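You operate a simulated robot arm through the tools that you are given. There is no shell and no other tool. Be economical: measure what you need, move in short steps, check, and stop when the job is done.

You run a simulated robot arm. Do the job below in one go: nothing can be reset, and whatever is moved stays where it is left.

JOB
Shut off the sink's water and prove it at both taps.
Fine: yellow lever first, so that hardly any water runs; open both taps, then close them again.

It is judged by the outcome, as a careful person would: the job done as asked, and still so three seconds after it is handed in. It fails if anything else is knocked over, pushed out of place, dropped, spilled or broken.

ROBOT AND FRAMES
A 6-joint arm with a two-finger parallel gripper, fixed in place. Base frame: the origin is at the foot of the arm, x ahead of it, y to its left, z up; the work surface is at about z = 66. Lengths are in cm, angles in rad, forces in N, time in s.
With the tool pointing down near the work surface it reaches from about 10 to 70 cm from the base axis. Its first joint turns from -1.152 to 1.152 rad. Payload 2.45 kg.
The tool frame sits at the grasp point between the pads (the TCP): z along the fingers, y along the line on which they close. The tips reach 2.4 cm beyond it. The gripper opens to 6.8 cm. The fingers are 1.7 cm wide and 1 cm thick; the gripper's body (4 by 7 cm) begins 4.1 cm behind the TCP.
Orientation is told as [roll, pitch, yaw] about the base's x, y, z axes, in that order, counted from this pose: with the fingers straight down and closing along the base's y, the tool's x points along the base's -x, its y along +y and its z along -z.

CONTROLS
- The arm moves only by the tool drive_tool. Its arguments are lists of equal length, an entry for each row: "delta_rot": the turn, a rotation vector about the tool's x, y, z in units of 4 degrees (1.0 is 4 degrees), a list of three; "linear": the shift along the tool's x, y, z in units of 20 mm (1.0 is 20 mm), a list of three; "fingers": the gripper command, from -1 (fully open) to 1 (shut), values between in proportion. In form: {"delta_rot": [[wx, wy, wz], ...], "linear": [[tx, ty, tz], ...], "fingers": [fingers, ...]}. A call has 1 to 10 rows; each row shifts and turns the commanded pose from where the row before left it, along the tool's axes as they then stand. A call with a number of a shift or a turn outside -1 to 1 is refused whole. Each row takes 0.2 s and may step no farther than 5 cm and 0.15 rad from the row before; otherwise, or with a gripper value out of range, the whole call is refused. Where a pose cannot be reached the arm comes as near as it can. A force on the tool above 40 N (or 10 N above the force at the start of the call, whichever is more), or a blocked arm, ends the call early, and 0.2 s more pass. Each finger travels about 10.8 cm/s and halts on what it meets, pressing with about 40 N; the grip force reading is that of the motor and also rises with nothing between the fingers. The clock runs only during rows and for 0.2 s after the last one: add rows that do not move to give the fingers time. The reply holds the time, the measured pose of the TCP, the force on the tool along the base axes, the opening and the grip force, in the units named above and with some noise, with the torque about the TCP (base axes, N m) and any sound that the robot's microphone picked up.
- Cameras (640 x 400 px; columns grow to the right, rows downward): "scene" is fixed at [17.02, 40.85, 149.01]; the picture's right is [-0.76, -0.65, 0.00], its down [-0.21, 0.25, -0.94] and it looks along [0.62, -0.72, -0.33] (base axes); focal length 336 px, centre (320, 200). "wrist" rides on the gripper at [8.4, 1.1, -7.5] in the tool frame; the picture's right is [-0.13, 0.99, 0.00], its down [-0.60, -0.08, -0.79] and it looks along [-0.79, -0.10, 0.61] (tool axes); focal length 251 px, centre (320, 200). There is no depth. A picture from a camera that has moved, and an enlarged one, comes with that camera's place and axes in the base frame and with its lens.
- capture(camera): a new picture of that camera. It takes no simulated time.
- zoom(camera, box): a new picture of the part [left, top, right, bottom] of that camera's present view, enlarged. It takes no simulated time.
- hand_in(): hands the job in; it is judged then, once.

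Work in short steps. Places have to be worked out from the pictures, the camera data and where the tool is seen: move nearer, look again, correct. Check each grasp and each placing, and mend what went wrong. You have 120 turns and 84 pictures in all, those below and enlarged ones among them. Open the gripper and draw the arm clear of the work before you hand the job in, unless the task says otherwise; then end with one line.

The tools are called after "Request:" by a JSON object that holds its "method" and its "body". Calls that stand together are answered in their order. drive_tool: Moves the arm, as the interface text tells. Its arguments: {"type":"object","properties":{"delta_rot":{"type":"array","items":{"type":"array","items":{"type":"number"}}},"linear":{"type":"array","items":{"type":"array","items":{"type":"number"}}},"fingers":{"type":"array","items":{"type":"number"}}},"required":["delta_rot","linear","fingers"]} The other tools are called the same way: capture (camera) takes a picture; zoom (camera, box) takes an enlarged picture of a part of a camera's view; hand_in () hands the job in.

At the start:

```text
time_s: 0.0
ee_pos: [38.55, -20.48, 136.48]
tool_rot: [0.001, 0.002, -0.001]
force: [-0.8, -0.1, -0.4]
wrist_torque: [0.01, 0.0, 0.0]
finger_gap: 6.79
finger_force: 0.0
```

scene: 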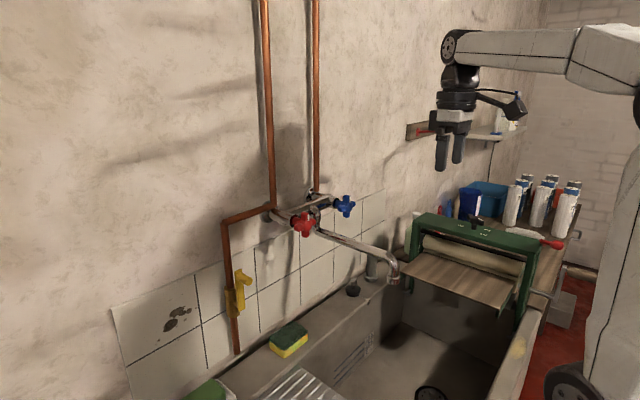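
wrist: 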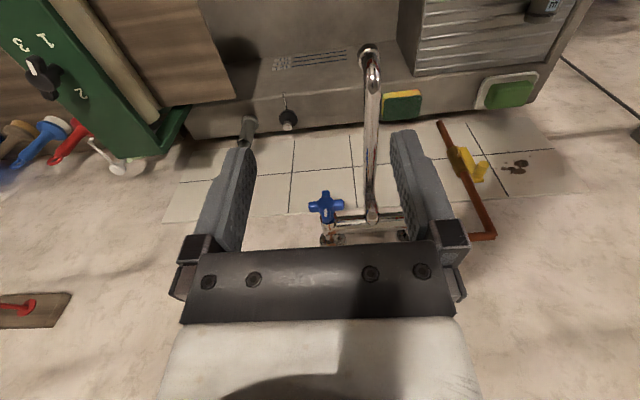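

I'll look closely at the plumbing to see how the lever and taps are built.

Request:
{"method": "zoom", "body": {"camera": "scene", "box": [200, 160, 420, 300]}}

Request:
{"method": "zoom", "body": {"camera": "scene", "box": [200, 250, 280, 330]}}

Request:
{"method": "zoom", "body": {"camera": "wrist", "box": [420, 100, 520, 260]}}

```text
2.86 times, centred on (310, 230) of scene
camera zoom: at [17.02, 40.85, 149.01], right [-0.76, -0.65, 0.0], down [-0.21, 0.25, -0.94], along [0.62, -0.72, -0.33], focal length 960 px, centre (349, 114)
```

zoom: 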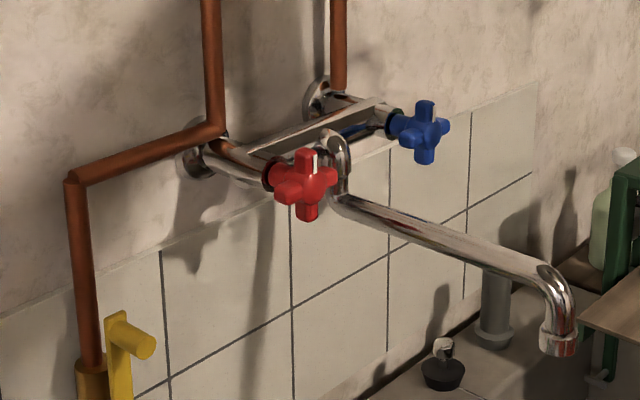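

```text
5.00 times, centred on (240, 290) of scene
camera zoom: at [17.02, 40.85, 149.01], right [-0.76, -0.65, 0.0], down [-0.21, 0.25, -0.94], along [0.62, -0.72, -0.33], focal length 1680 px, centre (720, -250)
```

zoom: 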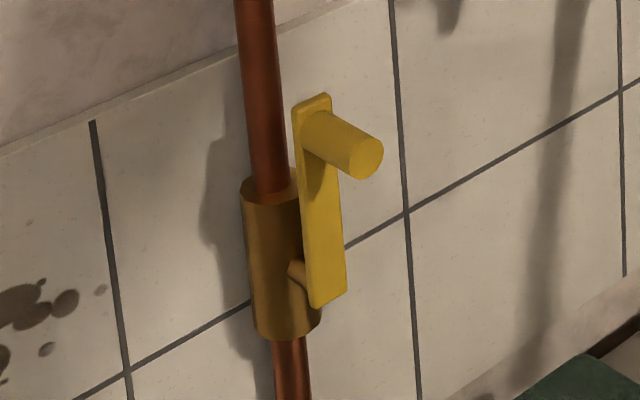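

```text
2.50 times, centred on (470, 180) of wrist
camera zoom: at [30.15, -19.2, 143.94], right [0.13, 0.99, 0.0], down [0.6, -0.08, 0.79], along [0.79, -0.1, -0.61], focal length 629 px, centre (-55, 250)
```

zoom: 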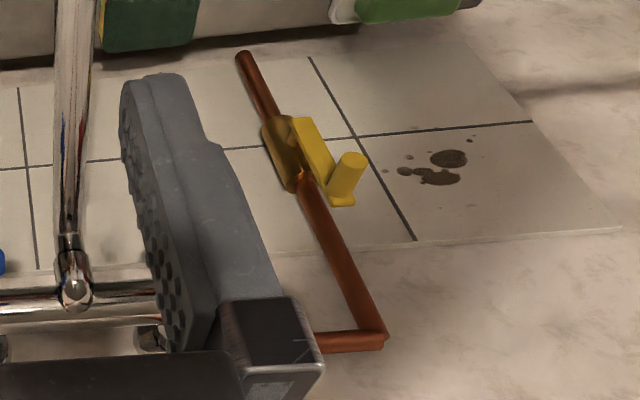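

Request:
{"method": "zoom", "body": {"camera": "scene", "box": [380, 80, 600, 220]}}

Request:
{"method": "zoom", "body": {"camera": "scene", "box": [160, 250, 480, 400]}}

Request:
{"method": "zoom", "body": {"camera": "scene", "box": [260, 180, 370, 250]}}

```text
2.86 times, centred on (490, 150) of scene
camera zoom: at [17.02, 40.85, 149.01], right [-0.76, -0.65, 0.0], down [-0.21, 0.25, -0.94], along [0.62, -0.72, -0.33], focal length 960 px, centre (-166, 343)
```

zoom: 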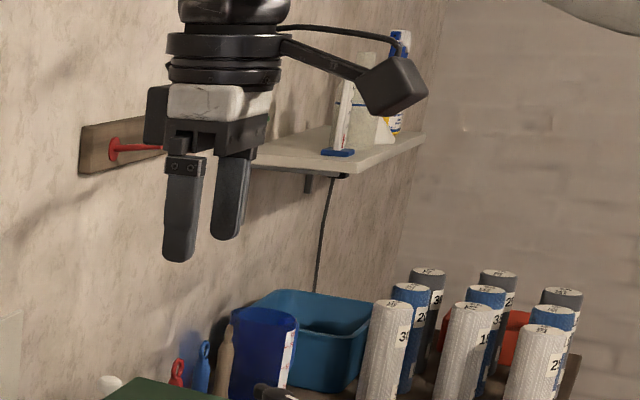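

```text
2.00 times, centred on (320, 325) of scene
camera zoom: at [17.02, 40.85, 149.01], right [-0.76, -0.65, 0.0], down [-0.21, 0.25, -0.94], along [0.62, -0.72, -0.33], focal length 672 px, centre (320, -50)
```

zoom: 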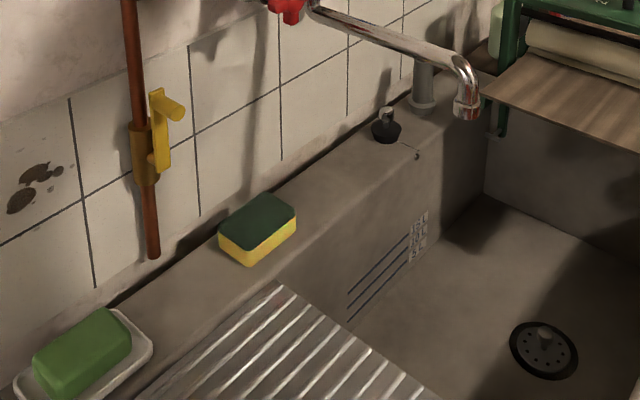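

```text
5.71 times, centred on (315, 215) of scene
camera zoom: at [17.02, 40.85, 149.01], right [-0.76, -0.65, 0.0], down [-0.21, 0.25, -0.94], along [0.62, -0.72, -0.33], focal length 1921 px, centre (349, 114)
```

zoom: 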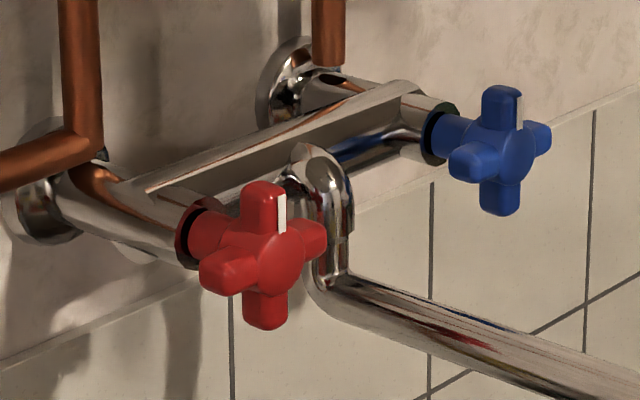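

The lever (axis out of the wall, knob at about [67, 6, 110]) stands along the pipe, which means open. Both taps have their white marks up. I'll swing the tool toward the wall while moving left and staying well clear.

Request:
{"method": "drive_tool", "body": {"delta_rot": [[0, -1, 0], [0, -1, 0], [0, -1, 0], [0, -1, 0], [0, -1, 0], [0, -1, 0], [0, -1, 0], [0, -1, 0], [0, -1, 0], [0, -1, 0]], "linear": [[0, 1, 0], [0, 1, 0], [0, 1, 0], [0, 1, 0], [0, 1, 0], [0, 1, 0], [0, 1, 0], [0, 1, 0], [0, 1, 0], [0, 1, 0]], "fingers": [-1, -1, -1, -1, -1, -1, -1, -1, -1, -1]}}

```text
time_s: 2.2
ee_pos: [49.12, -4.23, 138.8]
tool_rot: [0.001, -0.698, -0.003]
force: [-0.3, -0.2, 0.5]
wrist_torque: [-0.04, 0.01, -0.03]
finger_gap: 6.79
finger_force: 0.0
out of reach, approached as far as the arm can: row 4, 5, 6, 7, 8, 9, 10
```

The arm was too folded there, so I'll continue pitching while shifting forward slightly.

Request:
{"method": "drive_tool", "body": {"delta_rot": [[0, -1, 0], [0, -1, 0], [0, -1, 0], [0, -1, 0], [0, -1, 0], [0, -1, 0]], "linear": [[-0.4, 0, 0.3], [-0.4, 0, 0.3], [0, 0, 0], [0, 0, 0], [0, 0, 0], [0, 0, 0]], "fingers": [-1, -1, -1, -1, -1, -1]}}

```text
time_s: 3.6
ee_pos: [54.12, -4.53, 138.88]
tool_rot: [-0.001, -1.116, 0.0]
force: [-0.2, -0.7, -0.4]
wrist_torque: [0.03, 0.0, -0.02]
finger_gap: 6.82
finger_force: 0.0
out of reach, approached as far as the arm can: row 3, 4, 5, 6
```

Request:
{"method": "drive_tool", "body": {"delta_rot": [[0, -1, 0], [0, -1, 0], [0, -1, 0], [0, -1, 0], [0, -1, 0], [0, -1, 0], [0, -0.51, 0]], "linear": [[0, 0.3, 0], [0, 0.3, 0], [0, 0.3, 0], [0, 0.3, 0], [0, 0.3, 0], [0, 0.3, 0], [0, 0, 0]], "fingers": [-1, -1, -1, -1, -1, -1, -1]}}

Request:
{"method": "capture", "body": {"camera": "scene"}}

Request:
{"method": "capture", "body": {"camera": "wrist"}}

```text
time_s: 5.2
ee_pos: [55.42, -1.62, 139.1]
tool_rot: [0.058, -1.409, -0.008]
force: [0.9, 0.6, 0.0]
wrist_torque: [-0.01, 0.03, 0.02]
finger_gap: 6.79
finger_force: 0.1
out of reach, approached as far as the arm can: row 1, 2, 4, 5, 6
```

```text
75 pictures are left
```

scene: 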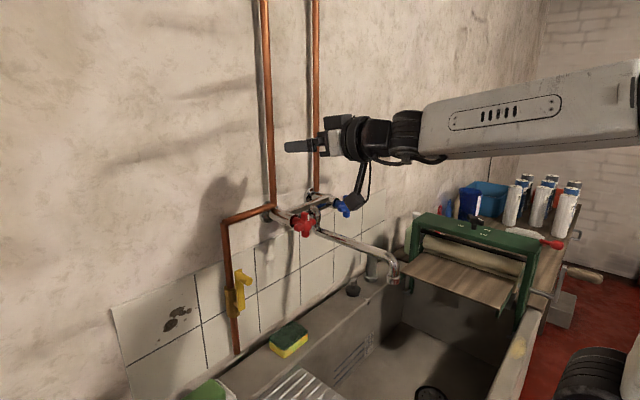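

```text
74 pictures are left
camera wrist: at [46.66, -0.85, 131.92], right [-0.03, 0.99, 0.14], down [-0.68, -0.12, 0.72], along [0.73, -0.07, 0.68], focal length 251 px, centre (320, 200)
```

wrist: 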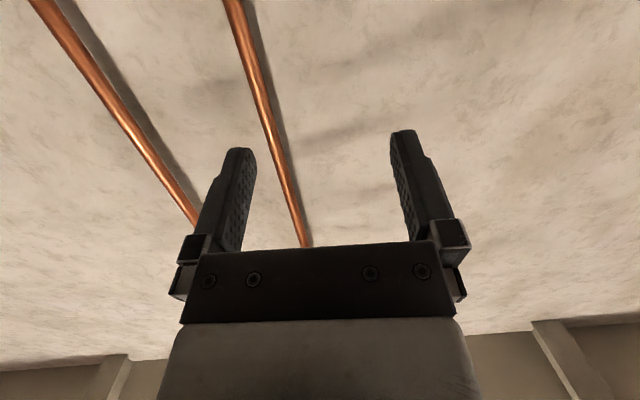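

Reachable. I'll lower and move left away from the taps, then finish the pitch.

Request:
{"method": "drive_tool", "body": {"delta_rot": [[0, 0, 0], [0, 0, 0], [0, 0, 0], [0, 0, 0], [0, -1, 0], [0, -1, 0], [0, -0.3, 0]], "linear": [[0, 1, 0], [0, 1, 0], [0, 1, 0], [0, 1, 0], [1, 1, 0], [1, 0, 0], [1, 0, 0]], "fingers": [-1, -1, -1, -1, -1, -1, -1]}}

```text
time_s: 6.8
ee_pos: [55.12, 1.61, 133.7]
tool_rot: [-0.664, -1.461, 0.767]
force: [-0.3, -0.1, -0.6]
wrist_torque: [-0.01, 0.0, 0.02]
finger_gap: 6.79
finger_force: 0.1
out of reach, approached as far as the arm can: row 2, 3, 4, 5, 6
```

Request:
{"method": "drive_tool", "body": {"delta_rot": [[0, 0, 0], [0, 0, 0], [0, 0, 0], [0, 0, 0], [0, 0, 0]], "linear": [[0.8, 0, 0.6], [0.8, 0, 0.4], [1, 0, 0], [1, 0, 0], [1, 0, 0]], "fingers": [-1, -1, -1, -1, -1]}}

Request:
{"method": "capture", "body": {"camera": "scene"}}

```text
time_s: 8.0
ee_pos: [56.43, -0.36, 124.08]
tool_rot: [-0.661, -1.461, 0.767]
force: [-0.5, -0.7, 0.5]
wrist_torque: [0.0, -0.03, 0.03]
finger_gap: 6.8
finger_force: 0.0
out of reach, approached as far as the arm can: row 2, 3, 4
```

```text
73 pictures are left
```

scene: 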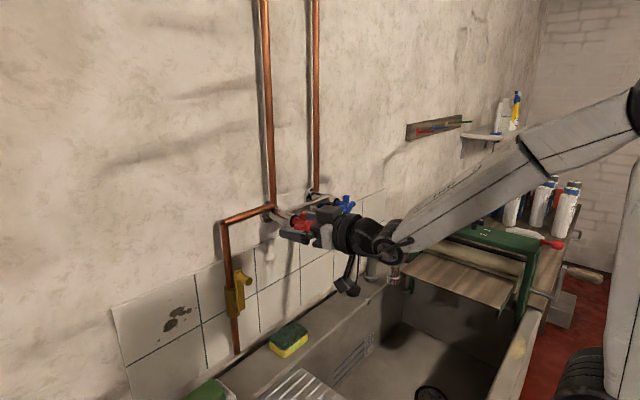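

Now in a comfortable region. I'll move left and square the tool up to the wall.

Request:
{"method": "drive_tool", "body": {"delta_rot": [[0, 0, 0], [0, 0, 0], [0, 0, 0], [0.72, -0.62, 0.48], [0.72, -0.62, 0.48]], "linear": [[0, 1, 0], [0, 1, 0], [0, 1, 0], [0, 0, 0], [0, 0, 0]], "fingers": [-1, -1, -1, -1, -1]}}

```text
time_s: 9.2
ee_pos: [55.12, -5.16, 123.94]
tool_rot: [-2.005, -1.566, 2.016]
force: [0.9, -0.3, 0.0]
wrist_torque: [-0.01, 0.04, -0.01]
finger_gap: 6.8
finger_force: 0.0
out of reach, approached as far as the arm can: row 1, 2, 3, 4, 5
```

The arm seems limited in how far the tool points right of its radial direction. I'll test whether a left yaw permits moving left.

Request:
{"method": "drive_tool", "body": {"delta_rot": [[-1, 0, 0], [-1, 0, 0], [-1, 0, 0], [-1, 0, 0], [0, 0, 0], [0, 0, 0], [0, 0, 0], [0, 0, 0]], "linear": [[0, 0.8, 0], [0, 0.8, 0], [0, 0.8, 0], [0, 0.8, 0], [0, 0.6, 0], [0, 0.6, 0], [0, 0.6, 0], [0, 0, 0]], "fingers": [-1, -1, -1, -1, -1, -1, -1, -1]}}

Request:
{"method": "capture", "body": {"camera": "scene"}}

```text
time_s: 11.0
ee_pos: [53.38, 4.58, 123.92]
tool_rot: [-1.971, -1.564, 2.252]
force: [-0.4, -0.4, -0.5]
wrist_torque: [-0.01, -0.02, 0.01]
finger_gap: 6.8
finger_force: 0.1
```

```text
72 pictures are left
```

scene: 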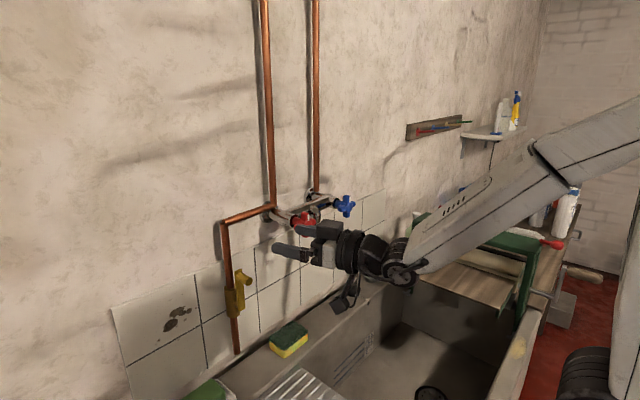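

With the 16° left yaw the arm moves freely. The knob tip triangulates to about [65.9, 5.8, 111.3], with the pivot about 6 cm below it. I'll lower to knob height short of it.

Request:
{"method": "drive_tool", "body": {"delta_rot": [[0, 0, 0], [0, 0, 0], [0, 0, 0], [0, 0, 0], [0, 0, 0], [0, 0, 0], [0, 0, 0]], "linear": [[0.9, 0, 0], [0.9, 0, 0], [0.9, 0, 0], [0.9, 0, 0], [0.9, 0, 0], [0.9, 0, 0], [0.9, 0, 0]], "fingers": [-1, -1, -1, -1, -1, -1, -1]}}

Request:
{"method": "capture", "body": {"camera": "wrist"}}

Request:
{"method": "capture", "body": {"camera": "scene"}}

```text
time_s: 12.6
ee_pos: [54.19, 2.32, 113.73]
tool_rot: [1.547, -1.569, -1.26]
force: [-0.4, 0.7, -0.1]
wrist_torque: [0.03, -0.01, -0.01]
finger_gap: 6.81
finger_force: 0.0
out of reach, approached as far as the arm can: row 5, 6, 7
```

```text
71 pictures are left
camera wrist: at [46.68, 1.37, 105.19], right [-0.28, 0.95, 0.13], down [-0.74, -0.3, 0.6], along [0.61, 0.07, 0.79], focal length 251 px, centre (320, 200)
```

wrist: 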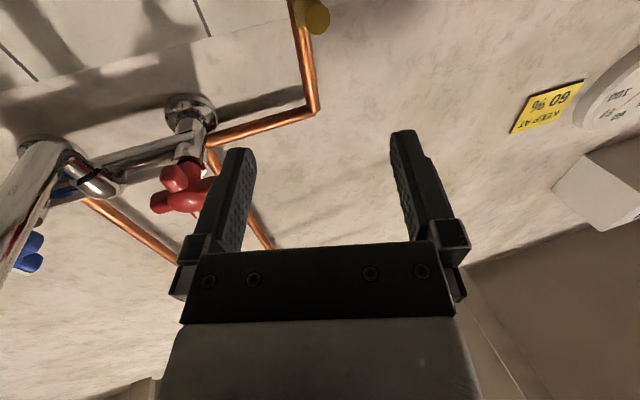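

```text
70 pictures are left
```

scene: 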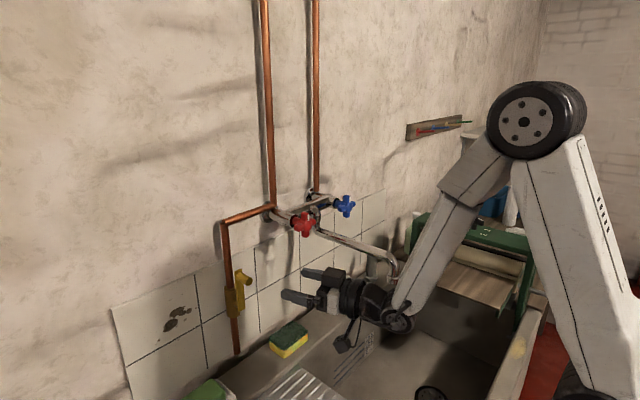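

It was folding too tightly again, so I'll move forward toward a pre-grasp point at about [61, 5, 111.3].

Request:
{"method": "drive_tool", "body": {"delta_rot": [[0, 0, 0], [0, 0, 0], [0, 0, 0], [0, 0, 0], [0, 0, 0]], "linear": [[0, 0.1, 0.8], [0.3, 0.1, 0.8], [0.3, 0.1, 0.8], [0.3, 0.1, 0.8], [0.3, 0.1, 0.6]], "fingers": [-1, -1, -1, -1, -1]}}

Request:
{"method": "zoom", "body": {"camera": "scene", "box": [200, 230, 360, 330]}}

Request:
{"method": "capture", "body": {"camera": "wrist"}}

```text
time_s: 13.8
ee_pos: [61.64, 4.45, 112.38]
tool_rot: [1.695, -1.569, -1.408]
force: [0.0, 0.3, -0.2]
wrist_torque: [0.01, 0.01, -0.01]
finger_gap: 6.8
finger_force: 0.0
out of reach, approached as far as the arm can: row 2, 4, 5
```

```text
4.00 times, centred on (280, 280) of scene
camera zoom: at [17.02, 40.85, 149.01], right [-0.76, -0.65, 0.0], down [-0.21, 0.25, -0.94], along [0.62, -0.72, -0.33], focal length 1344 px, centre (480, -120)
```

zoom: 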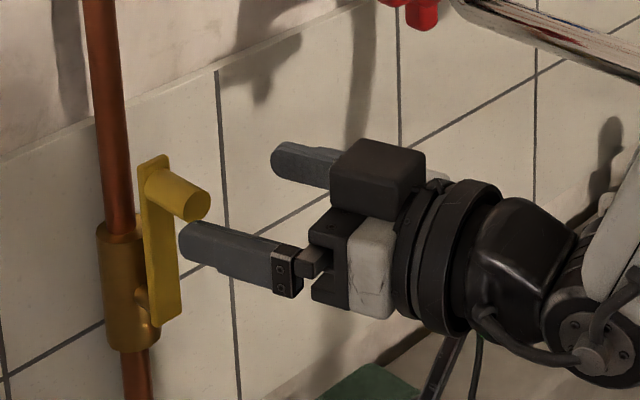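

```text
68 pictures are left
camera wrist: at [54.16, 3.55, 103.79], right [-0.28, 0.95, 0.13], down [-0.74, -0.3, 0.6], along [0.61, 0.07, 0.79], focal length 251 px, centre (320, 200)
```

wrist: 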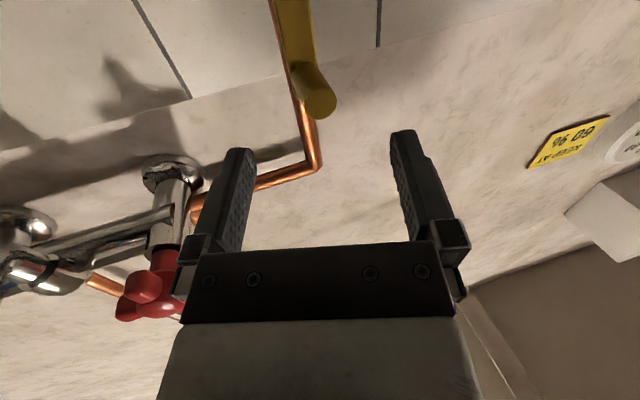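

The knob sits between the fingers laterally, at about [65.9, 6.0, 110.9]. I'll advance onto it with the gripper open.

Request:
{"method": "drive_tool", "body": {"delta_rot": [[0, 0, 0], [0, 0, 0], [0, 0, 0], [0, 0, 0]], "linear": [[0.2, 0.05, 0.5], [0.2, 0.05, 0.5], [0.15, 0.06, 0.5], [0.15, 0.06, 0.5]], "fingers": [-1, -1, -1, -1]}}

Request:
{"method": "zoom", "body": {"camera": "scene", "box": [200, 230, 360, 330]}}

Request:
{"method": "capture", "body": {"camera": "wrist"}}

```text
time_s: 14.8
ee_pos: [65.58, 5.79, 111.05]
tool_rot: [1.677, -1.568, -1.39]
force: [1.1, -0.7, -0.2]
wrist_torque: [0.0, -0.01, 0.01]
finger_gap: 6.78
finger_force: 0.0
out of reach, approached as far as the arm can: row 3
```

```text
4.00 times, centred on (280, 280) of scene
camera zoom: at [17.02, 40.85, 149.01], right [-0.76, -0.65, 0.0], down [-0.21, 0.25, -0.94], along [0.62, -0.72, -0.33], focal length 1344 px, centre (480, -120)
```

zoom: 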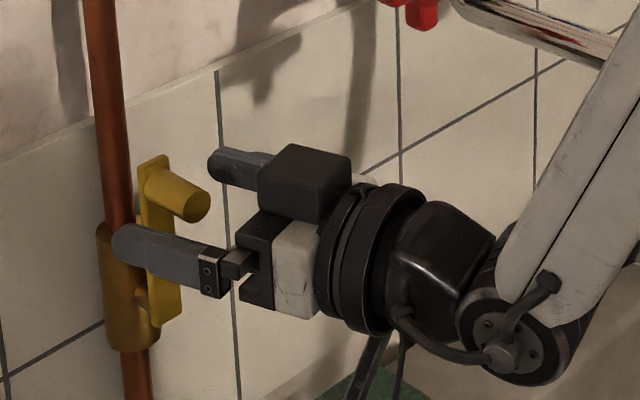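

```text
66 pictures are left
camera wrist: at [58.05, 4.64, 102.5], right [-0.28, 0.95, 0.13], down [-0.74, -0.3, 0.6], along [0.61, 0.07, 0.79], focal length 251 px, centre (320, 200)
```

wrist: 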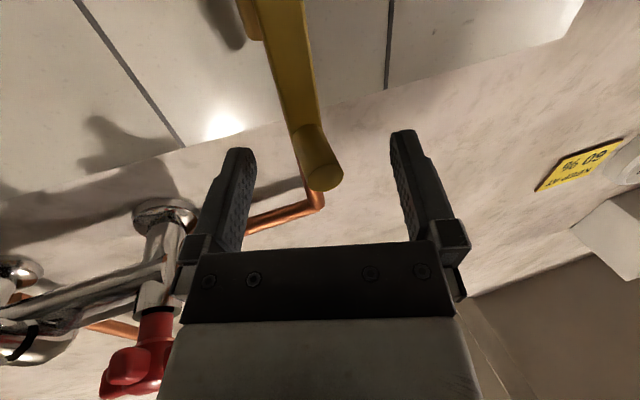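

The knob is centered between the pads, so I'll close on it.

Request:
{"method": "drive_tool", "body": {"delta_rot": [[0, 0, 0], [0, 0, 0], [0, 0, 0]], "linear": [[0, 0, 0.15], [0, 0, 0], [0, 0, 0]], "fingers": [0.2, 1, 1]}}

Request:
{"method": "capture", "body": {"camera": "wrist"}}

```text
time_s: 15.6
ee_pos: [65.79, 5.63, 111.06]
tool_rot: [1.692, -1.567, -1.407]
force: [-3.1, 1.0, -0.4]
wrist_torque: [0.08, -0.04, -1.04]
finger_gap: 2.4
finger_force: 39.8
```

```text
65 pictures are left
camera wrist: at [58.29, 4.69, 102.54], right [-0.28, 0.95, 0.13], down [-0.74, -0.3, 0.6], along [0.61, 0.07, 0.79], focal length 251 px, centre (320, 200)
```

wrist: 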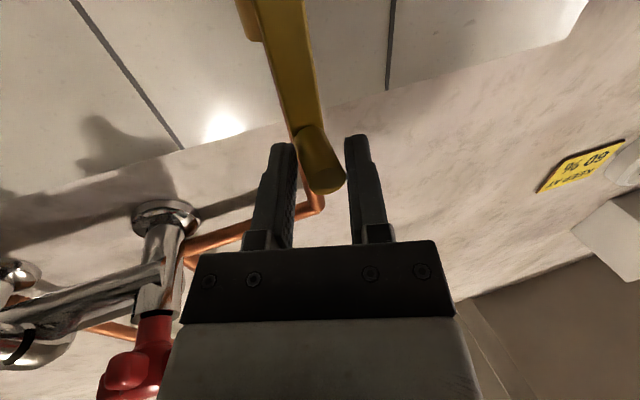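

Gripped. I'll test a 12° swing to the right (−y) and watch the force.

Request:
{"method": "drive_tool", "body": {"delta_rot": [[0, -0.283, 0.959], [0, -0.283, 0.959], [0, -0.283, 0.959]], "linear": [[0, -0.2, -0.06], [0, -0.2, -0.06], [0, -0.2, -0.06]], "fingers": [1, 1, 1]}}

Request:
{"method": "zoom", "body": {"camera": "scene", "box": [200, 230, 360, 330]}}

```text
time_s: 16.4
ee_pos: [65.81, 5.5, 110.93]
tool_rot: [1.909, -1.406, -1.601]
force: [-0.4, 13.3, -0.1]
wrist_torque: [0.05, -0.12, -0.78]
finger_gap: 2.46
finger_force: 40.1
stopped in row 3: the force on the tool passed its limit at 43 N (the readings are from after the stop); the commanded pose is now the measured one
```

```text
4.00 times, centred on (280, 280) of scene
camera zoom: at [17.02, 40.89, 148.99], right [-0.76, -0.65, 0.0], down [-0.21, 0.25, -0.94], along [0.62, -0.72, -0.33], focal length 1344 px, centre (480, -120)
```

zoom: 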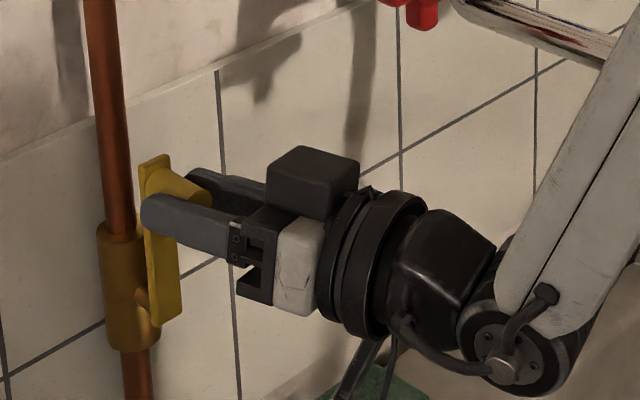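

It's blocked to the right, so that side is its stop. I'll undo the roll and swing to the left (+y).

Request:
{"method": "drive_tool", "body": {"delta_rot": [[0, 0.283, -0.959], [0, 0.283, -0.959], [0, 0.283, -0.959], [0, 0.283, -0.959], [0, 0.283, -0.959]], "linear": [[0, 0.0, 0.0], [0, 0.07, 0.02], [0, 0.2, 0.06], [0, 0.2, 0.06], [0, 0.2, 0.06]], "fingers": [1, 1, 1, 1, 1]}}

```text
time_s: 17.2
ee_pos: [65.7, 5.59, 111.1]
tool_rot: [-0.982, -1.544, 1.3]
force: [-12.8, 6.6, 4.4]
wrist_torque: [-0.05, -0.13, -0.77]
finger_gap: 2.48
finger_force: 40.7
out of reach, approached as far as the arm can: row 3, 4
stopped in row 4: the force on the tool passed its limit at 47 N (the readings are from after the stop); the commanded pose is now the measured one
```

Part of that was the arm's own yaw limit fighting the move. I'll release, back off, and yaw further left to gain room.

Request:
{"method": "drive_tool", "body": {"delta_rot": [[0, 0, 0], [0, 0, 0], [0, 0, 0], [0, 0, 0], [-1, 0, 0], [-1, 0, 0], [-1, 0, 0]], "linear": [[0, 0, 0], [0, 0, 0], [0, 0, -1], [0, 0, -1], [0, 0, 0], [0, 0, 0], [0, 0, 0]], "fingers": [-1, -1, -1, -1, -1, -1, -1]}}

Request:
{"method": "zoom", "body": {"camera": "scene", "box": [200, 230, 360, 330]}}

```text
time_s: 18.8
ee_pos: [62.03, 4.14, 111.13]
tool_rot: [-0.692, -1.542, 1.217]
force: [-0.2, 0.5, -0.5]
wrist_torque: [0.01, 0.05, 0.03]
finger_gap: 6.81
finger_force: 0.1
```

```text
4.00 times, centred on (280, 280) of scene
camera zoom: at [17.02, 40.85, 149.01], right [-0.76, -0.65, 0.0], down [-0.21, 0.25, -0.94], along [0.62, -0.72, -0.33], focal length 1344 px, centre (480, -120)
```

zoom: 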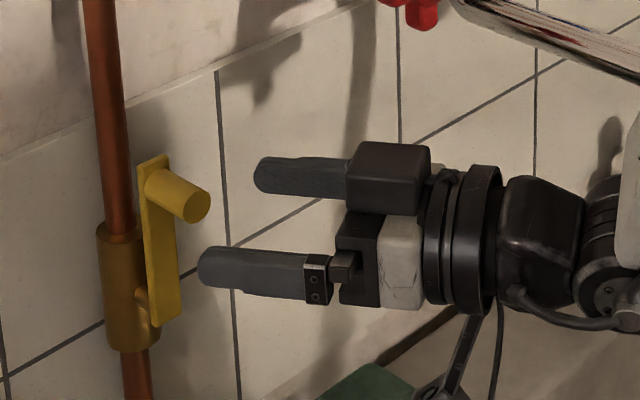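

Lever unchanged. I'll roll the gripper −45° so its upper-right finger can push the knob left and down along its arc.

Request:
{"method": "drive_tool", "body": {"delta_rot": [[0, 0, -1], [0, 0, -1], [0, 0, -1], [0, 0, -1], [0, 0, -1], [0, 0, -1], [0, 0, -1], [0, 0, -1], [0, 0, -1], [0, 0, -1]], "linear": [[0, 0, 0], [0, 0, 0], [0, 0, 0], [0, 0, 0], [0, 0, 0], [0, 0, 0], [0, 0, 0], [0, 0, 0], [0, 0, 0], [0, 0, 0]], "fingers": [-0.3, -0.3, -0.3, -0.3, -0.3, -0.3, -0.3, -0.3, -0.3, -0.3]}}

Request:
{"method": "capture", "body": {"camera": "wrist"}}

Request:
{"method": "capture", "body": {"camera": "scene"}}

```text
time_s: 20.1
ee_pos: [65.32, 0.7, 116.65]
tool_rot: [-1.43, -1.193, 1.988]
force: [-4.7, 5.0, -1.1]
wrist_torque: [-0.07, -0.19, -0.39]
finger_gap: 4.44
finger_force: 0.0
out of reach, approached as far as the arm can: row 3, 4, 5, 6
stopped in row 6: the force on the tool passed its limit at 60 N (the readings are from after the stop); the commanded pose is now the measured one
```

```text
62 pictures are left
camera wrist: at [59.57, -5.13, 108.75], right [-0.52, 0.82, -0.24], down [-0.73, -0.27, 0.63], along [0.45, 0.5, 0.74], focal length 251 px, centre (320, 200)
```

wrist: 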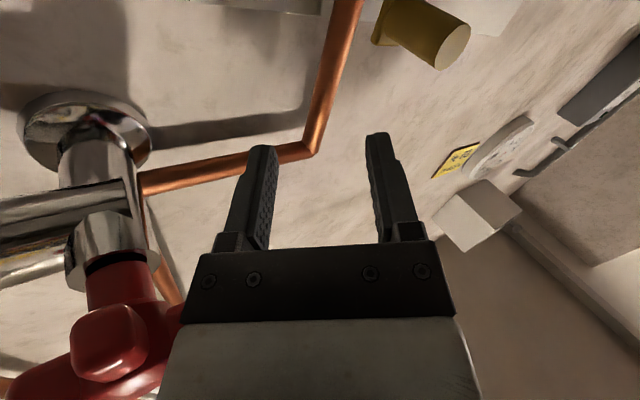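

```text
61 pictures are left
```

scene: 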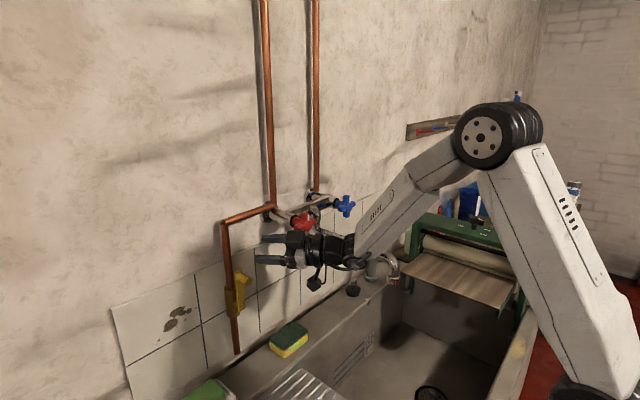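

The roll to that side was out of reach and the arm wandered into something near the red tap. I'll inspect before moving.

Request:
{"method": "zoom", "body": {"camera": "scene", "box": [230, 180, 430, 305]}}

```text
3.20 times, centred on (330, 242) of scene
camera zoom: at [17.01, 40.86, 149.0], right [-0.76, -0.65, 0.0], down [-0.21, 0.25, -0.94], along [0.62, -0.72, -0.33], focal length 1076 px, centre (288, 64)
```

zoom: 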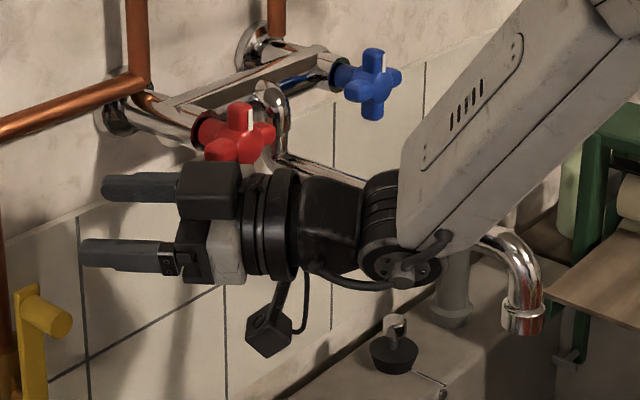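

Spout and taps look unmoved; the wrist hub rests near the spout. I'll retreat in small steps: back, up, and slightly left.

Request:
{"method": "drive_tool", "body": {"delta_rot": [[0, 0, 0], [0, 0, 0], [0, 0, 0]], "linear": [[-0.25, 0.4, -0.1], [-0.25, 0.35, -0.3], [-0.25, 0.35, -0.3]], "fingers": [-0.3, -0.3, -0.3]}}

```text
time_s: 20.9
ee_pos: [63.01, 1.66, 117.93]
tool_rot: [-1.421, -1.199, 1.983]
force: [0.2, -0.2, 0.8]
wrist_torque: [0.01, -0.01, -0.01]
finger_gap: 4.4
finger_force: 0.1
out of reach, approached as far as the arm can: row 2, 3
```

Free of contact. I'll roll back to level in place.

Request:
{"method": "drive_tool", "body": {"delta_rot": [[0, 0, 1], [0, 0, 1], [0, 0, 1], [0, 0, 1], [0, 0, 1]], "linear": [[0, 0, 0], [0, 0, 0], [0, 0, 0], [0, 0, 0], [0, 0, 0]], "fingers": [-0.3, -0.3, -0.3, -0.3, -0.3]}}

Request:
{"method": "capture", "body": {"camera": "scene"}}

```text
time_s: 22.1
ee_pos: [63.0, 1.91, 117.98]
tool_rot: [-0.429, -1.515, 0.975]
force: [-0.3, 0.4, 0.7]
wrist_torque: [-0.02, 0.04, 0.01]
finger_gap: 4.41
finger_force: 0.0
```

```text
59 pictures are left
```

scene: 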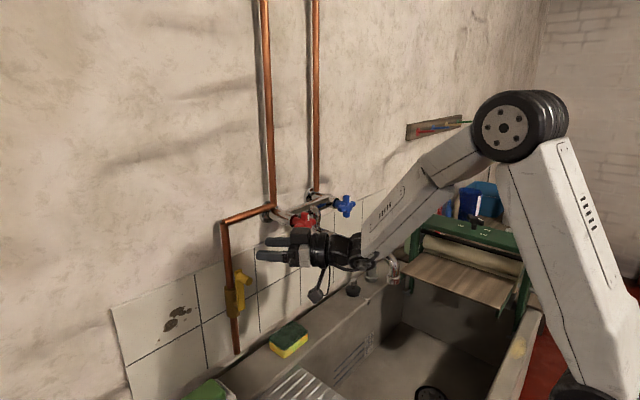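

Level again. Negative roll appears limited, so I'll test positive roll, which also swings the camera away from the spout.

Request:
{"method": "drive_tool", "body": {"delta_rot": [[0, 0, 1], [0, 0, 1], [0, 0, 1], [0, 0, 1], [0, 0, 1], [0, 0, 1], [0, 0, 1], [0, 0, 1], [0, 0, 1], [0, 0, 1]], "linear": [[0, 0.2, -0.4], [0, 0.2, -0.4], [0, 0, 0], [0, 0, 0], [0, 0, 0], [0, 0, 0], [0, 0, 0], [0, 0, 0], [0, 0, 0], [0, 0, 0]], "fingers": [-0.3, -0.3, -0.3, -0.3, -0.3, -0.3, -0.3, -0.3, -0.3, -0.3]}}

```text
time_s: 24.3
ee_pos: [61.24, 1.82, 118.02]
tool_rot: [1.492, -0.893, -0.96]
force: [-0.6, -0.1, -0.6]
wrist_torque: [0.0, 0.01, -0.02]
finger_gap: 4.44
finger_force: 0.1
```

Positive roll is free, so I'll continue.

Request:
{"method": "drive_tool", "body": {"delta_rot": [[0, 0, 1], [0, 0, 1], [0, 0, 1], [0, 0, 1], [0, 0, 1], [0, 0, 1], [0, 0, 1], [0, 0, 1], [0, 0, 1], [0, 0, 1]], "linear": [[0, 0, 0], [0, 0, 0], [0, 0, 0], [0, 0, 0], [0, 0, 0], [0, 0, 0], [0, 0, 0], [0, 0, 0], [0, 0, 0], [0, 0, 0]], "fingers": [-0.3, -0.3, -0.3, -0.3, -0.3, -0.3, -0.3, -0.3, -0.3, -0.3]}}

Request:
{"method": "drive_tool", "body": {"delta_rot": [[0, 0, 1], [0, 0, 1], [0, 0, 1], [0, 0, 1], [0, 0, 1], [0, 0, 1], [0, 0, 1], [0, 0, 1], [0, 0, 1], [0, 0, 1]], "linear": [[0, 0, 0], [0, 0, 0], [0, 0, 0], [0, 0, 0], [0, 0, 0], [0, 0, 0], [0, 0, 0], [0, 0, 0], [0, 0, 0], [0, 0, 0]], "fingers": [-0.3, -0.3, -0.3, -0.3, -0.3, -0.3, -0.3, -0.3, -0.3, -0.3]}}

Request:
{"method": "capture", "body": {"camera": "wrist"}}

Request:
{"method": "capture", "body": {"camera": "scene"}}

```text
time_s: 26.5
ee_pos: [61.3, 1.63, 118.03]
tool_rot: [1.521, -0.196, -1.014]
force: [0.5, 0.1, -0.2]
wrist_torque: [0.03, -0.01, -0.01]
finger_gap: 4.43
finger_force: 0.1
```

```text
time_s: 28.7
ee_pos: [61.17, 1.63, 118.07]
tool_rot: [1.511, 0.501, -1.05]
force: [-0.4, 0.3, -1.0]
wrist_torque: [-0.02, 0.02, -0.05]
finger_gap: 4.44
finger_force: 0.1
```

```text
58 pictures are left
camera wrist: at [51.49, 3.73, 123.28], right [0.34, -0.48, 0.81], down [-0.44, -0.84, -0.32], along [0.83, -0.24, -0.5], focal length 251 px, centre (320, 200)
```

wrist: 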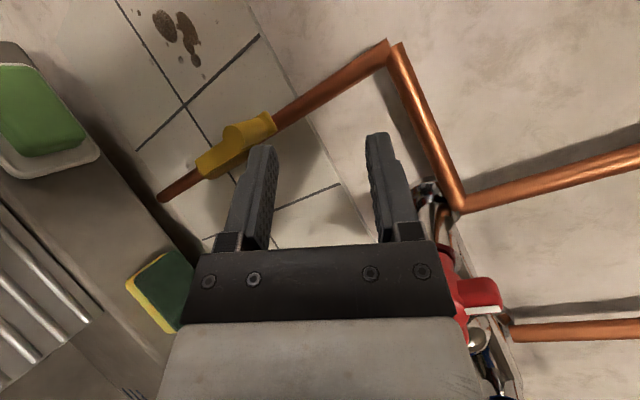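

```text
57 pictures are left
```

scene: 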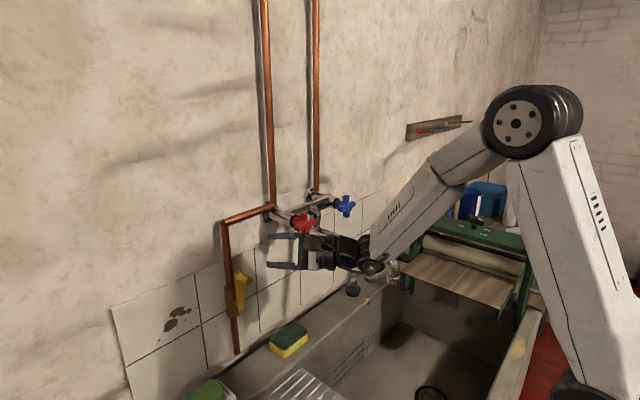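

Excellent: the camera is now above with a clear view. I'll roll a bit more so the +y finger sits to the upper right of the knob.

Request:
{"method": "drive_tool", "body": {"delta_rot": [[0, 0, 1], [0, 0, 1], [0, 0, 1], [0, 0, 1], [0, 0, 1], [0, 0, 1], [0, 0, 1]], "linear": [[0, 0, 0], [0, 0, 0], [0, 0, 0], [0, 0, 0], [0, 0, 0], [0, 0, 0], [0, 0, 0]], "fingers": [-0.3, -0.3, -0.3, -0.3, -0.3, -0.3, -0.3]}}

Request:
{"method": "capture", "body": {"camera": "wrist"}}

```text
time_s: 30.3
ee_pos: [61.1, 1.82, 118.11]
tool_rot: [1.479, 0.987, -1.098]
force: [-0.4, 1.0, -0.9]
wrist_torque: [0.0, 0.01, 0.03]
finger_gap: 4.41
finger_force: 0.0
```

```text
56 pictures are left
camera wrist: at [53.24, 1.27, 125.95], right [0.49, -0.76, 0.44], down [-0.56, -0.65, -0.51], along [0.67, 0.0, -0.74], focal length 251 px, centre (320, 200)
```

wrist: 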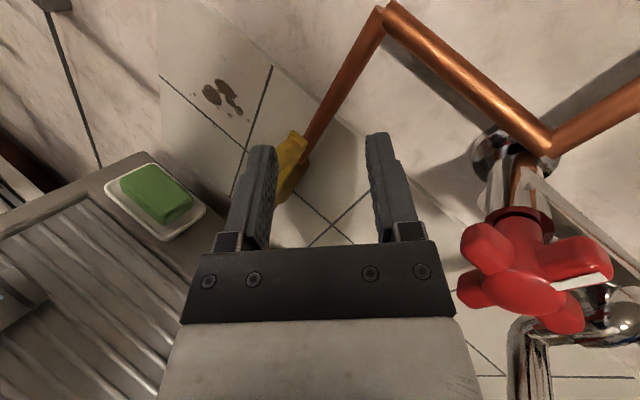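

I'll test whether I can straighten the yaw with this roll, which would also move the wrist away from the spout.

Request:
{"method": "drive_tool", "body": {"delta_rot": [[-0.83, -0.55, 0.05], [-0.83, -0.55, 0.05]], "linear": [[0, 0, 0], [0, 0, 0]], "fingers": [-0.3, -0.3]}}

```text
time_s: 30.9
ee_pos: [61.28, 1.67, 118.1]
tool_rot: [1.478, 0.986, -1.242]
force: [0.0, 0.1, 0.5]
wrist_torque: [0.01, 0.0, 0.01]
finger_gap: 4.42
finger_force: 0.1
```

Fine; I'll straighten further while moving left.

Request:
{"method": "drive_tool", "body": {"delta_rot": [[-0.83, -0.55, 0.05], [-0.83, -0.55, 0.05], [-0.83, -0.55, 0.05], [-0.83, -0.55, 0.05]], "linear": [[0, 0, 0], [0, 0, 0], [0, 0, 0], [0, 0, 0]], "fingers": [-0.3, -0.3, -0.3, -0.3]}}

Request:
{"method": "capture", "body": {"camera": "wrist"}}

```text
time_s: 31.9
ee_pos: [61.34, -0.25, 118.4]
tool_rot: [1.473, 0.985, -1.511]
force: [-0.4, 0.3, 0.3]
wrist_torque: [0.01, 0.05, 0.02]
finger_gap: 4.43
finger_force: 0.1
out of reach, approached as far as the arm can: row 4
```

```text
55 pictures are left
camera wrist: at [53.68, 2.46, 126.26], right [0.15, -0.89, 0.44], down [-0.78, -0.38, -0.5], along [0.61, -0.26, -0.74], focal length 251 px, centre (320, 200)
```

wrist: 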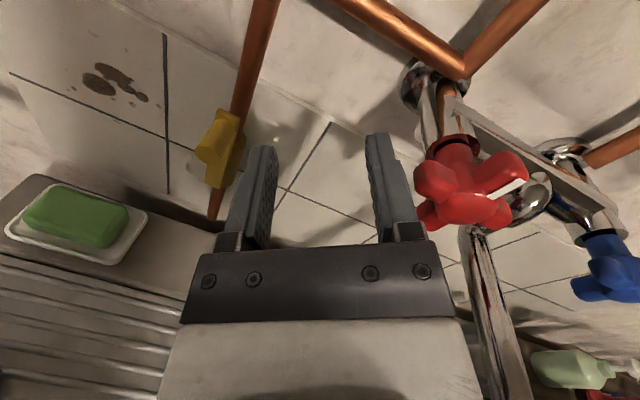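

The same yaw limit holds. I'll use about 17° yaw and move in front of the knob with the fingers rolled so one sits upper-right.

Request:
{"method": "drive_tool", "body": {"delta_rot": [[0.7, 0.46, -0.04], [0.7, 0.46, -0.04], [0.7, 0.46, -0.04], [0, 0, 0], [0, 0, 0], [0, 0, 0], [0, 0, 0], [0, 0, 0]], "linear": [[0, 0, -0.3], [0, 0, 0], [0, 0, 0], [-0.34, -0.77, 0.26], [-0.34, -0.77, 0.26], [-0.34, -0.77, 0.26], [-0.34, -0.77, 0.26], [-0.34, -0.77, 0.26]], "fingers": [-0.3, -0.3, -0.3, -0.3, -0.3, -0.3, -0.3, -0.3]}}

Request:
{"method": "capture", "body": {"camera": "wrist"}}

```text
time_s: 33.7
ee_pos: [61.49, 4.68, 111.05]
tool_rot: [1.477, 0.986, -1.342]
force: [0.3, 0.3, 0.2]
wrist_torque: [-0.03, 0.01, 0.01]
finger_gap: 4.42
finger_force: 0.0
```

```text
54 pictures are left
camera wrist: at [53.58, 6.14, 118.99], right [0.29, -0.85, 0.44], down [-0.7, -0.5, -0.51], along [0.65, -0.16, -0.74], focal length 251 px, centre (320, 200)
```

wrist: 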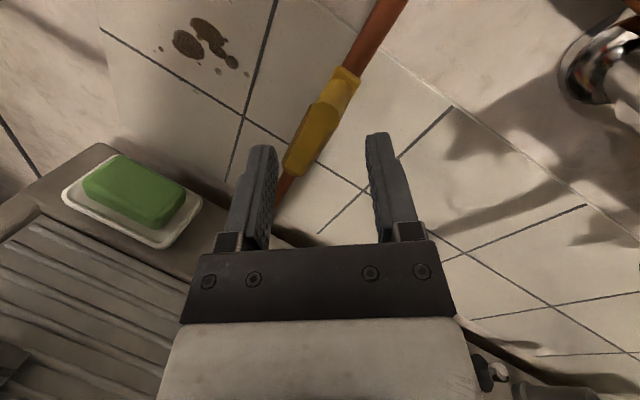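

Request:
{"method": "zoom", "body": {"camera": "wrist", "box": [240, 50, 420, 220]}}

Request:
{"method": "zoom", "body": {"camera": "scene", "box": [200, 230, 360, 330]}}

```text
2.35 times, centred on (330, 135) of wrist
camera zoom: at [53.58, 6.14, 118.99], right [0.29, -0.85, 0.44], down [-0.7, -0.5, -0.51], along [0.65, -0.16, -0.74], focal length 592 px, centre (296, 353)
```

zoom: 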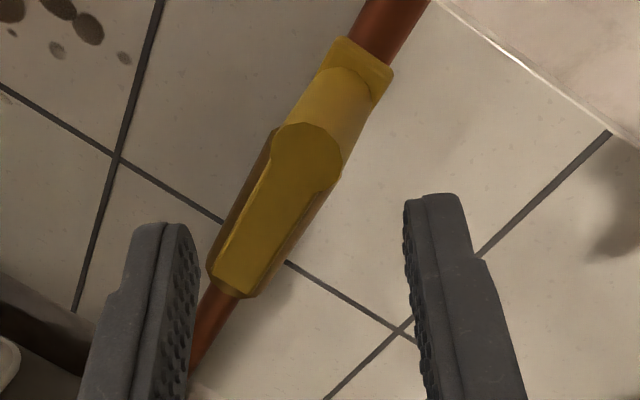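

```text
4.00 times, centred on (280, 280) of scene
camera zoom: at [17.02, 40.85, 149.0], right [-0.76, -0.65, 0.0], down [-0.21, 0.25, -0.94], along [0.62, -0.72, -0.33], focal length 1344 px, centre (480, -120)
```

zoom: 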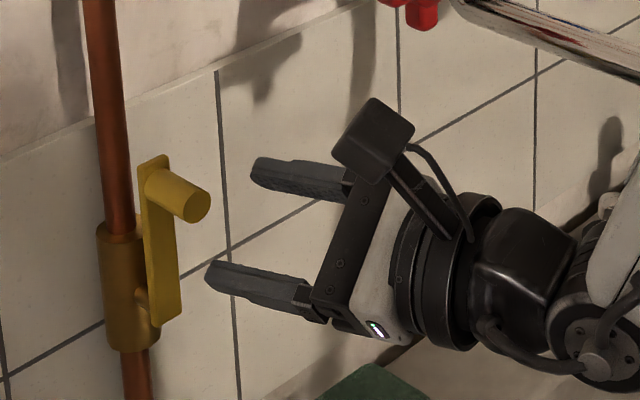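

The knob face is at [65.9, 5.95, 111.1]. I'll advance so the fingers straddle it diagonally.

Request:
{"method": "drive_tool", "body": {"delta_rot": [[0, 0, 0], [0, 0, 0], [0, 0, 0]], "linear": [[0.05, 0.04, 0.67], [0.05, 0.04, 0.67], [0.05, 0.04, 0.67]], "fingers": [-0.3, -0.3, -0.3]}}

Request:
{"method": "capture", "body": {"camera": "wrist"}}

```text
time_s: 34.5
ee_pos: [65.17, 5.94, 111.25]
tool_rot: [1.477, 0.986, -1.343]
force: [0.0, -0.3, -0.9]
wrist_torque: [-0.02, 0.02, -0.02]
finger_gap: 4.43
finger_force: 0.1
```

```text
51 pictures are left
camera wrist: at [57.39, 7.35, 119.21], right [0.29, -0.85, 0.44], down [-0.7, -0.5, -0.51], along [0.65, -0.16, -0.74], focal length 251 px, centre (320, 200)
```

wrist: 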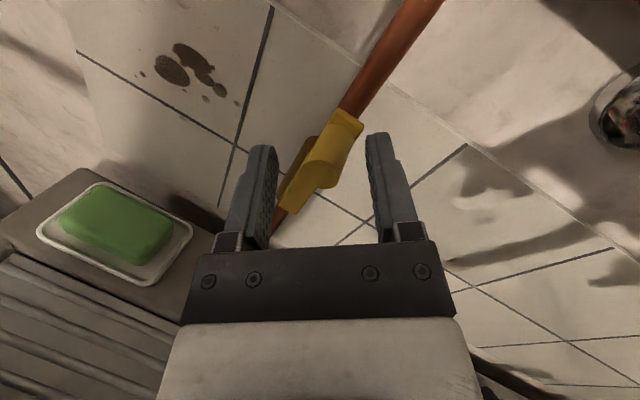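

Straddled. I'll narrow the gap and push left by the first ~20° of arc.

Request:
{"method": "drive_tool", "body": {"delta_rot": [[0, 0, 0], [0, 0, 0], [0, 0, 0], [0, 0, 0], [0, 0, 0], [0, 0, 0]], "linear": [[0, 0, 0], [0, 0, 0], [0.1, -0.225, 0.082], [0.1, -0.225, 0.082], [0.1, -0.225, 0.082], [0.1, -0.225, 0.082]], "fingers": [0.15, 0.15, 0.15, 0.15, 0.15, 0.15]}}

Request:
{"method": "capture", "body": {"camera": "wrist"}}

```text
time_s: 35.9
ee_pos: [65.17, 7.76, 111.09]
tool_rot: [1.475, 0.986, -1.341]
force: [0.5, -0.2, 0.1]
wrist_torque: [-0.01, -0.02, -0.02]
finger_gap: 3.0
finger_force: 1.2
```

```text
50 pictures are left
camera wrist: at [57.32, 9.26, 118.9], right [0.3, -0.85, 0.44], down [-0.7, -0.51, -0.5], along [0.65, -0.16, -0.74], focal length 251 px, centre (320, 200)
```

wrist: 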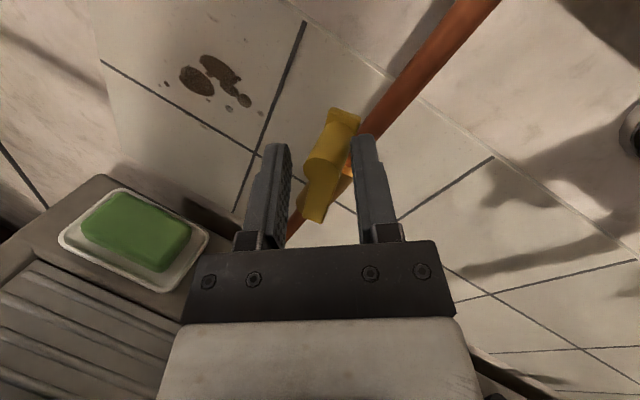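

The lever turns easily to the left. Continuing along the arc.

Request:
{"method": "drive_tool", "body": {"delta_rot": [[0, 0, 0], [0, 0, 0], [0, 0, 0], [0, 0, 0], [0, 0, 0], [0, 0, 0], [0, 0, 0], [0, 0, 0]], "linear": [[0.013, -0.248, 0.077], [0.013, -0.248, 0.077], [0.013, -0.248, 0.077], [0.013, -0.248, 0.077], [-0.076, -0.242, 0.063], [-0.076, -0.242, 0.063], [-0.076, -0.242, 0.063], [-0.076, -0.242, 0.063]], "fingers": [0.15, 0.15, 0.15, 0.15, 0.15, 0.15, 0.15, 0.15]}}

Request:
{"method": "capture", "body": {"camera": "wrist"}}

Request:
{"method": "zoom", "body": {"camera": "scene", "box": [180, 230, 340, 330]}}

```text
time_s: 37.7
ee_pos: [65.9, 7.95, 108.75]
tool_rot: [1.477, 0.987, -1.336]
force: [-0.3, -0.1, 0.7]
wrist_torque: [0.0, -0.01, 0.01]
finger_gap: 2.9
finger_force: 0.1
out of reach, approached as far as the arm can: row 1, 2, 3, 4, 5, 6, 7, 8
```

```text
49 pictures are left
camera wrist: at [58.03, 9.25, 116.62], right [0.3, -0.85, 0.44], down [-0.7, -0.51, -0.51], along [0.65, -0.15, -0.74], focal length 251 px, centre (320, 200)
```

wrist: 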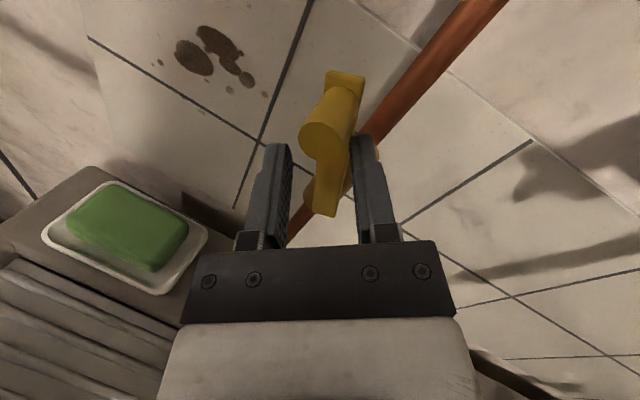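

```text
4.00 times, centred on (260, 280) of scene
camera zoom: at [17.02, 40.85, 149.01], right [-0.76, -0.65, 0.0], down [-0.21, 0.25, -0.94], along [0.62, -0.72, -0.33], focal length 1344 px, centre (560, -120)
```

zoom: 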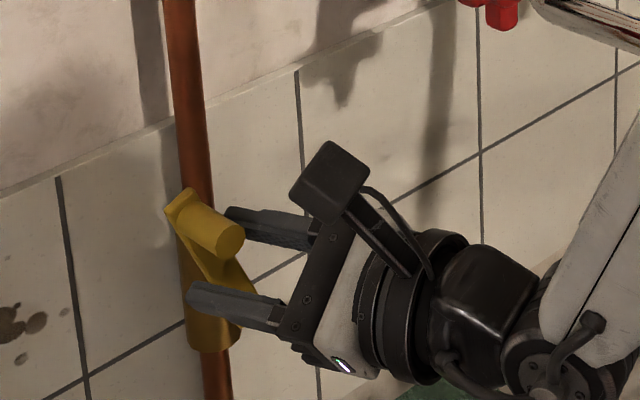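

The yaw limit was reached again and the fingers slid below the knob; the lever is at about 20°. I'll back out, yaw further left, and re-approach.

Request:
{"method": "drive_tool", "body": {"delta_rot": [[0, 0, 0], [0, 0, 0], [0.74, 0.49, -0.05], [0.74, 0.49, -0.05], [0.74, 0.49, -0.05], [0.74, 0.49, -0.05]], "linear": [[0, 0, -1], [0, 0, -1], [0, 0, 0], [0, 0, 0], [0, 0, 0], [0, 0, 0]], "fingers": [0.15, 0.15, -0.3, -0.3, -0.3, -0.3]}}

Request:
{"method": "capture", "body": {"camera": "wrist"}}

```text
time_s: 39.1
ee_pos: [62.0, 6.71, 108.99]
tool_rot: [1.48, 0.987, -1.092]
force: [0.1, -0.2, -0.4]
wrist_torque: [-0.02, -0.02, -0.02]
finger_gap: 4.42
finger_force: 0.1
```

```text
47 pictures are left
camera wrist: at [54.1, 6.19, 116.9], right [0.49, -0.75, 0.44], down [-0.56, -0.66, -0.51], along [0.67, 0.01, -0.74], focal length 251 px, centre (320, 200)
```

wrist: 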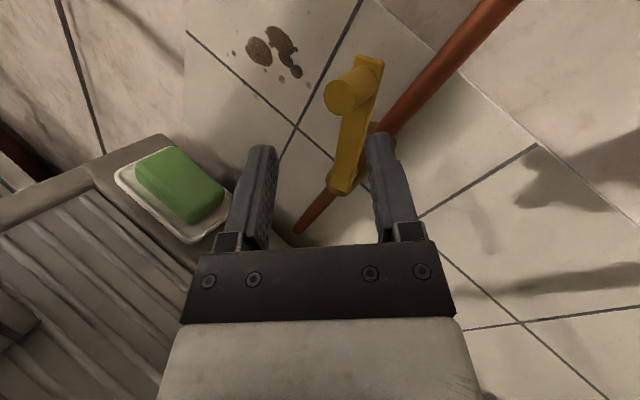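

The knob is now at about [65.9, 8.9, 110.7]. I'll realign and advance along the tool axis to straddle it.

Request:
{"method": "drive_tool", "body": {"delta_rot": [[0, 0, 0], [0, 0, 0], [0, 0, 0], [0, 0, 0], [0, 0, 0]], "linear": [[0.27, 0.43, 0], [0.27, 0.43, 0], [0, 0, 0.52], [0, 0, 0.52], [0, 0, 0.52]], "fingers": [-0.3, -0.3, -0.3, -0.3, -0.3]}}

Request:
{"method": "capture", "body": {"camera": "wrist"}}

```text
time_s: 40.3
ee_pos: [65.05, 7.67, 110.68]
tool_rot: [1.478, 0.985, -1.093]
force: [1.0, -0.5, -1.2]
wrist_torque: [-0.01, 0.01, -0.01]
finger_gap: 4.41
finger_force: 0.1
```

```text
46 pictures are left
camera wrist: at [57.06, 7.13, 118.61], right [0.49, -0.75, 0.44], down [-0.56, -0.66, -0.51], along [0.67, 0.01, -0.74], focal length 251 px, centre (320, 200)
```

wrist: 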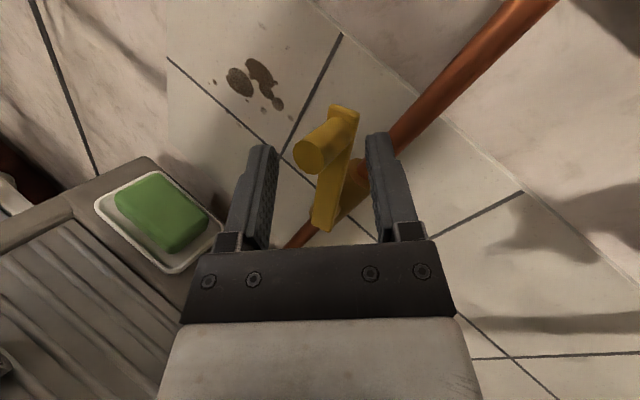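

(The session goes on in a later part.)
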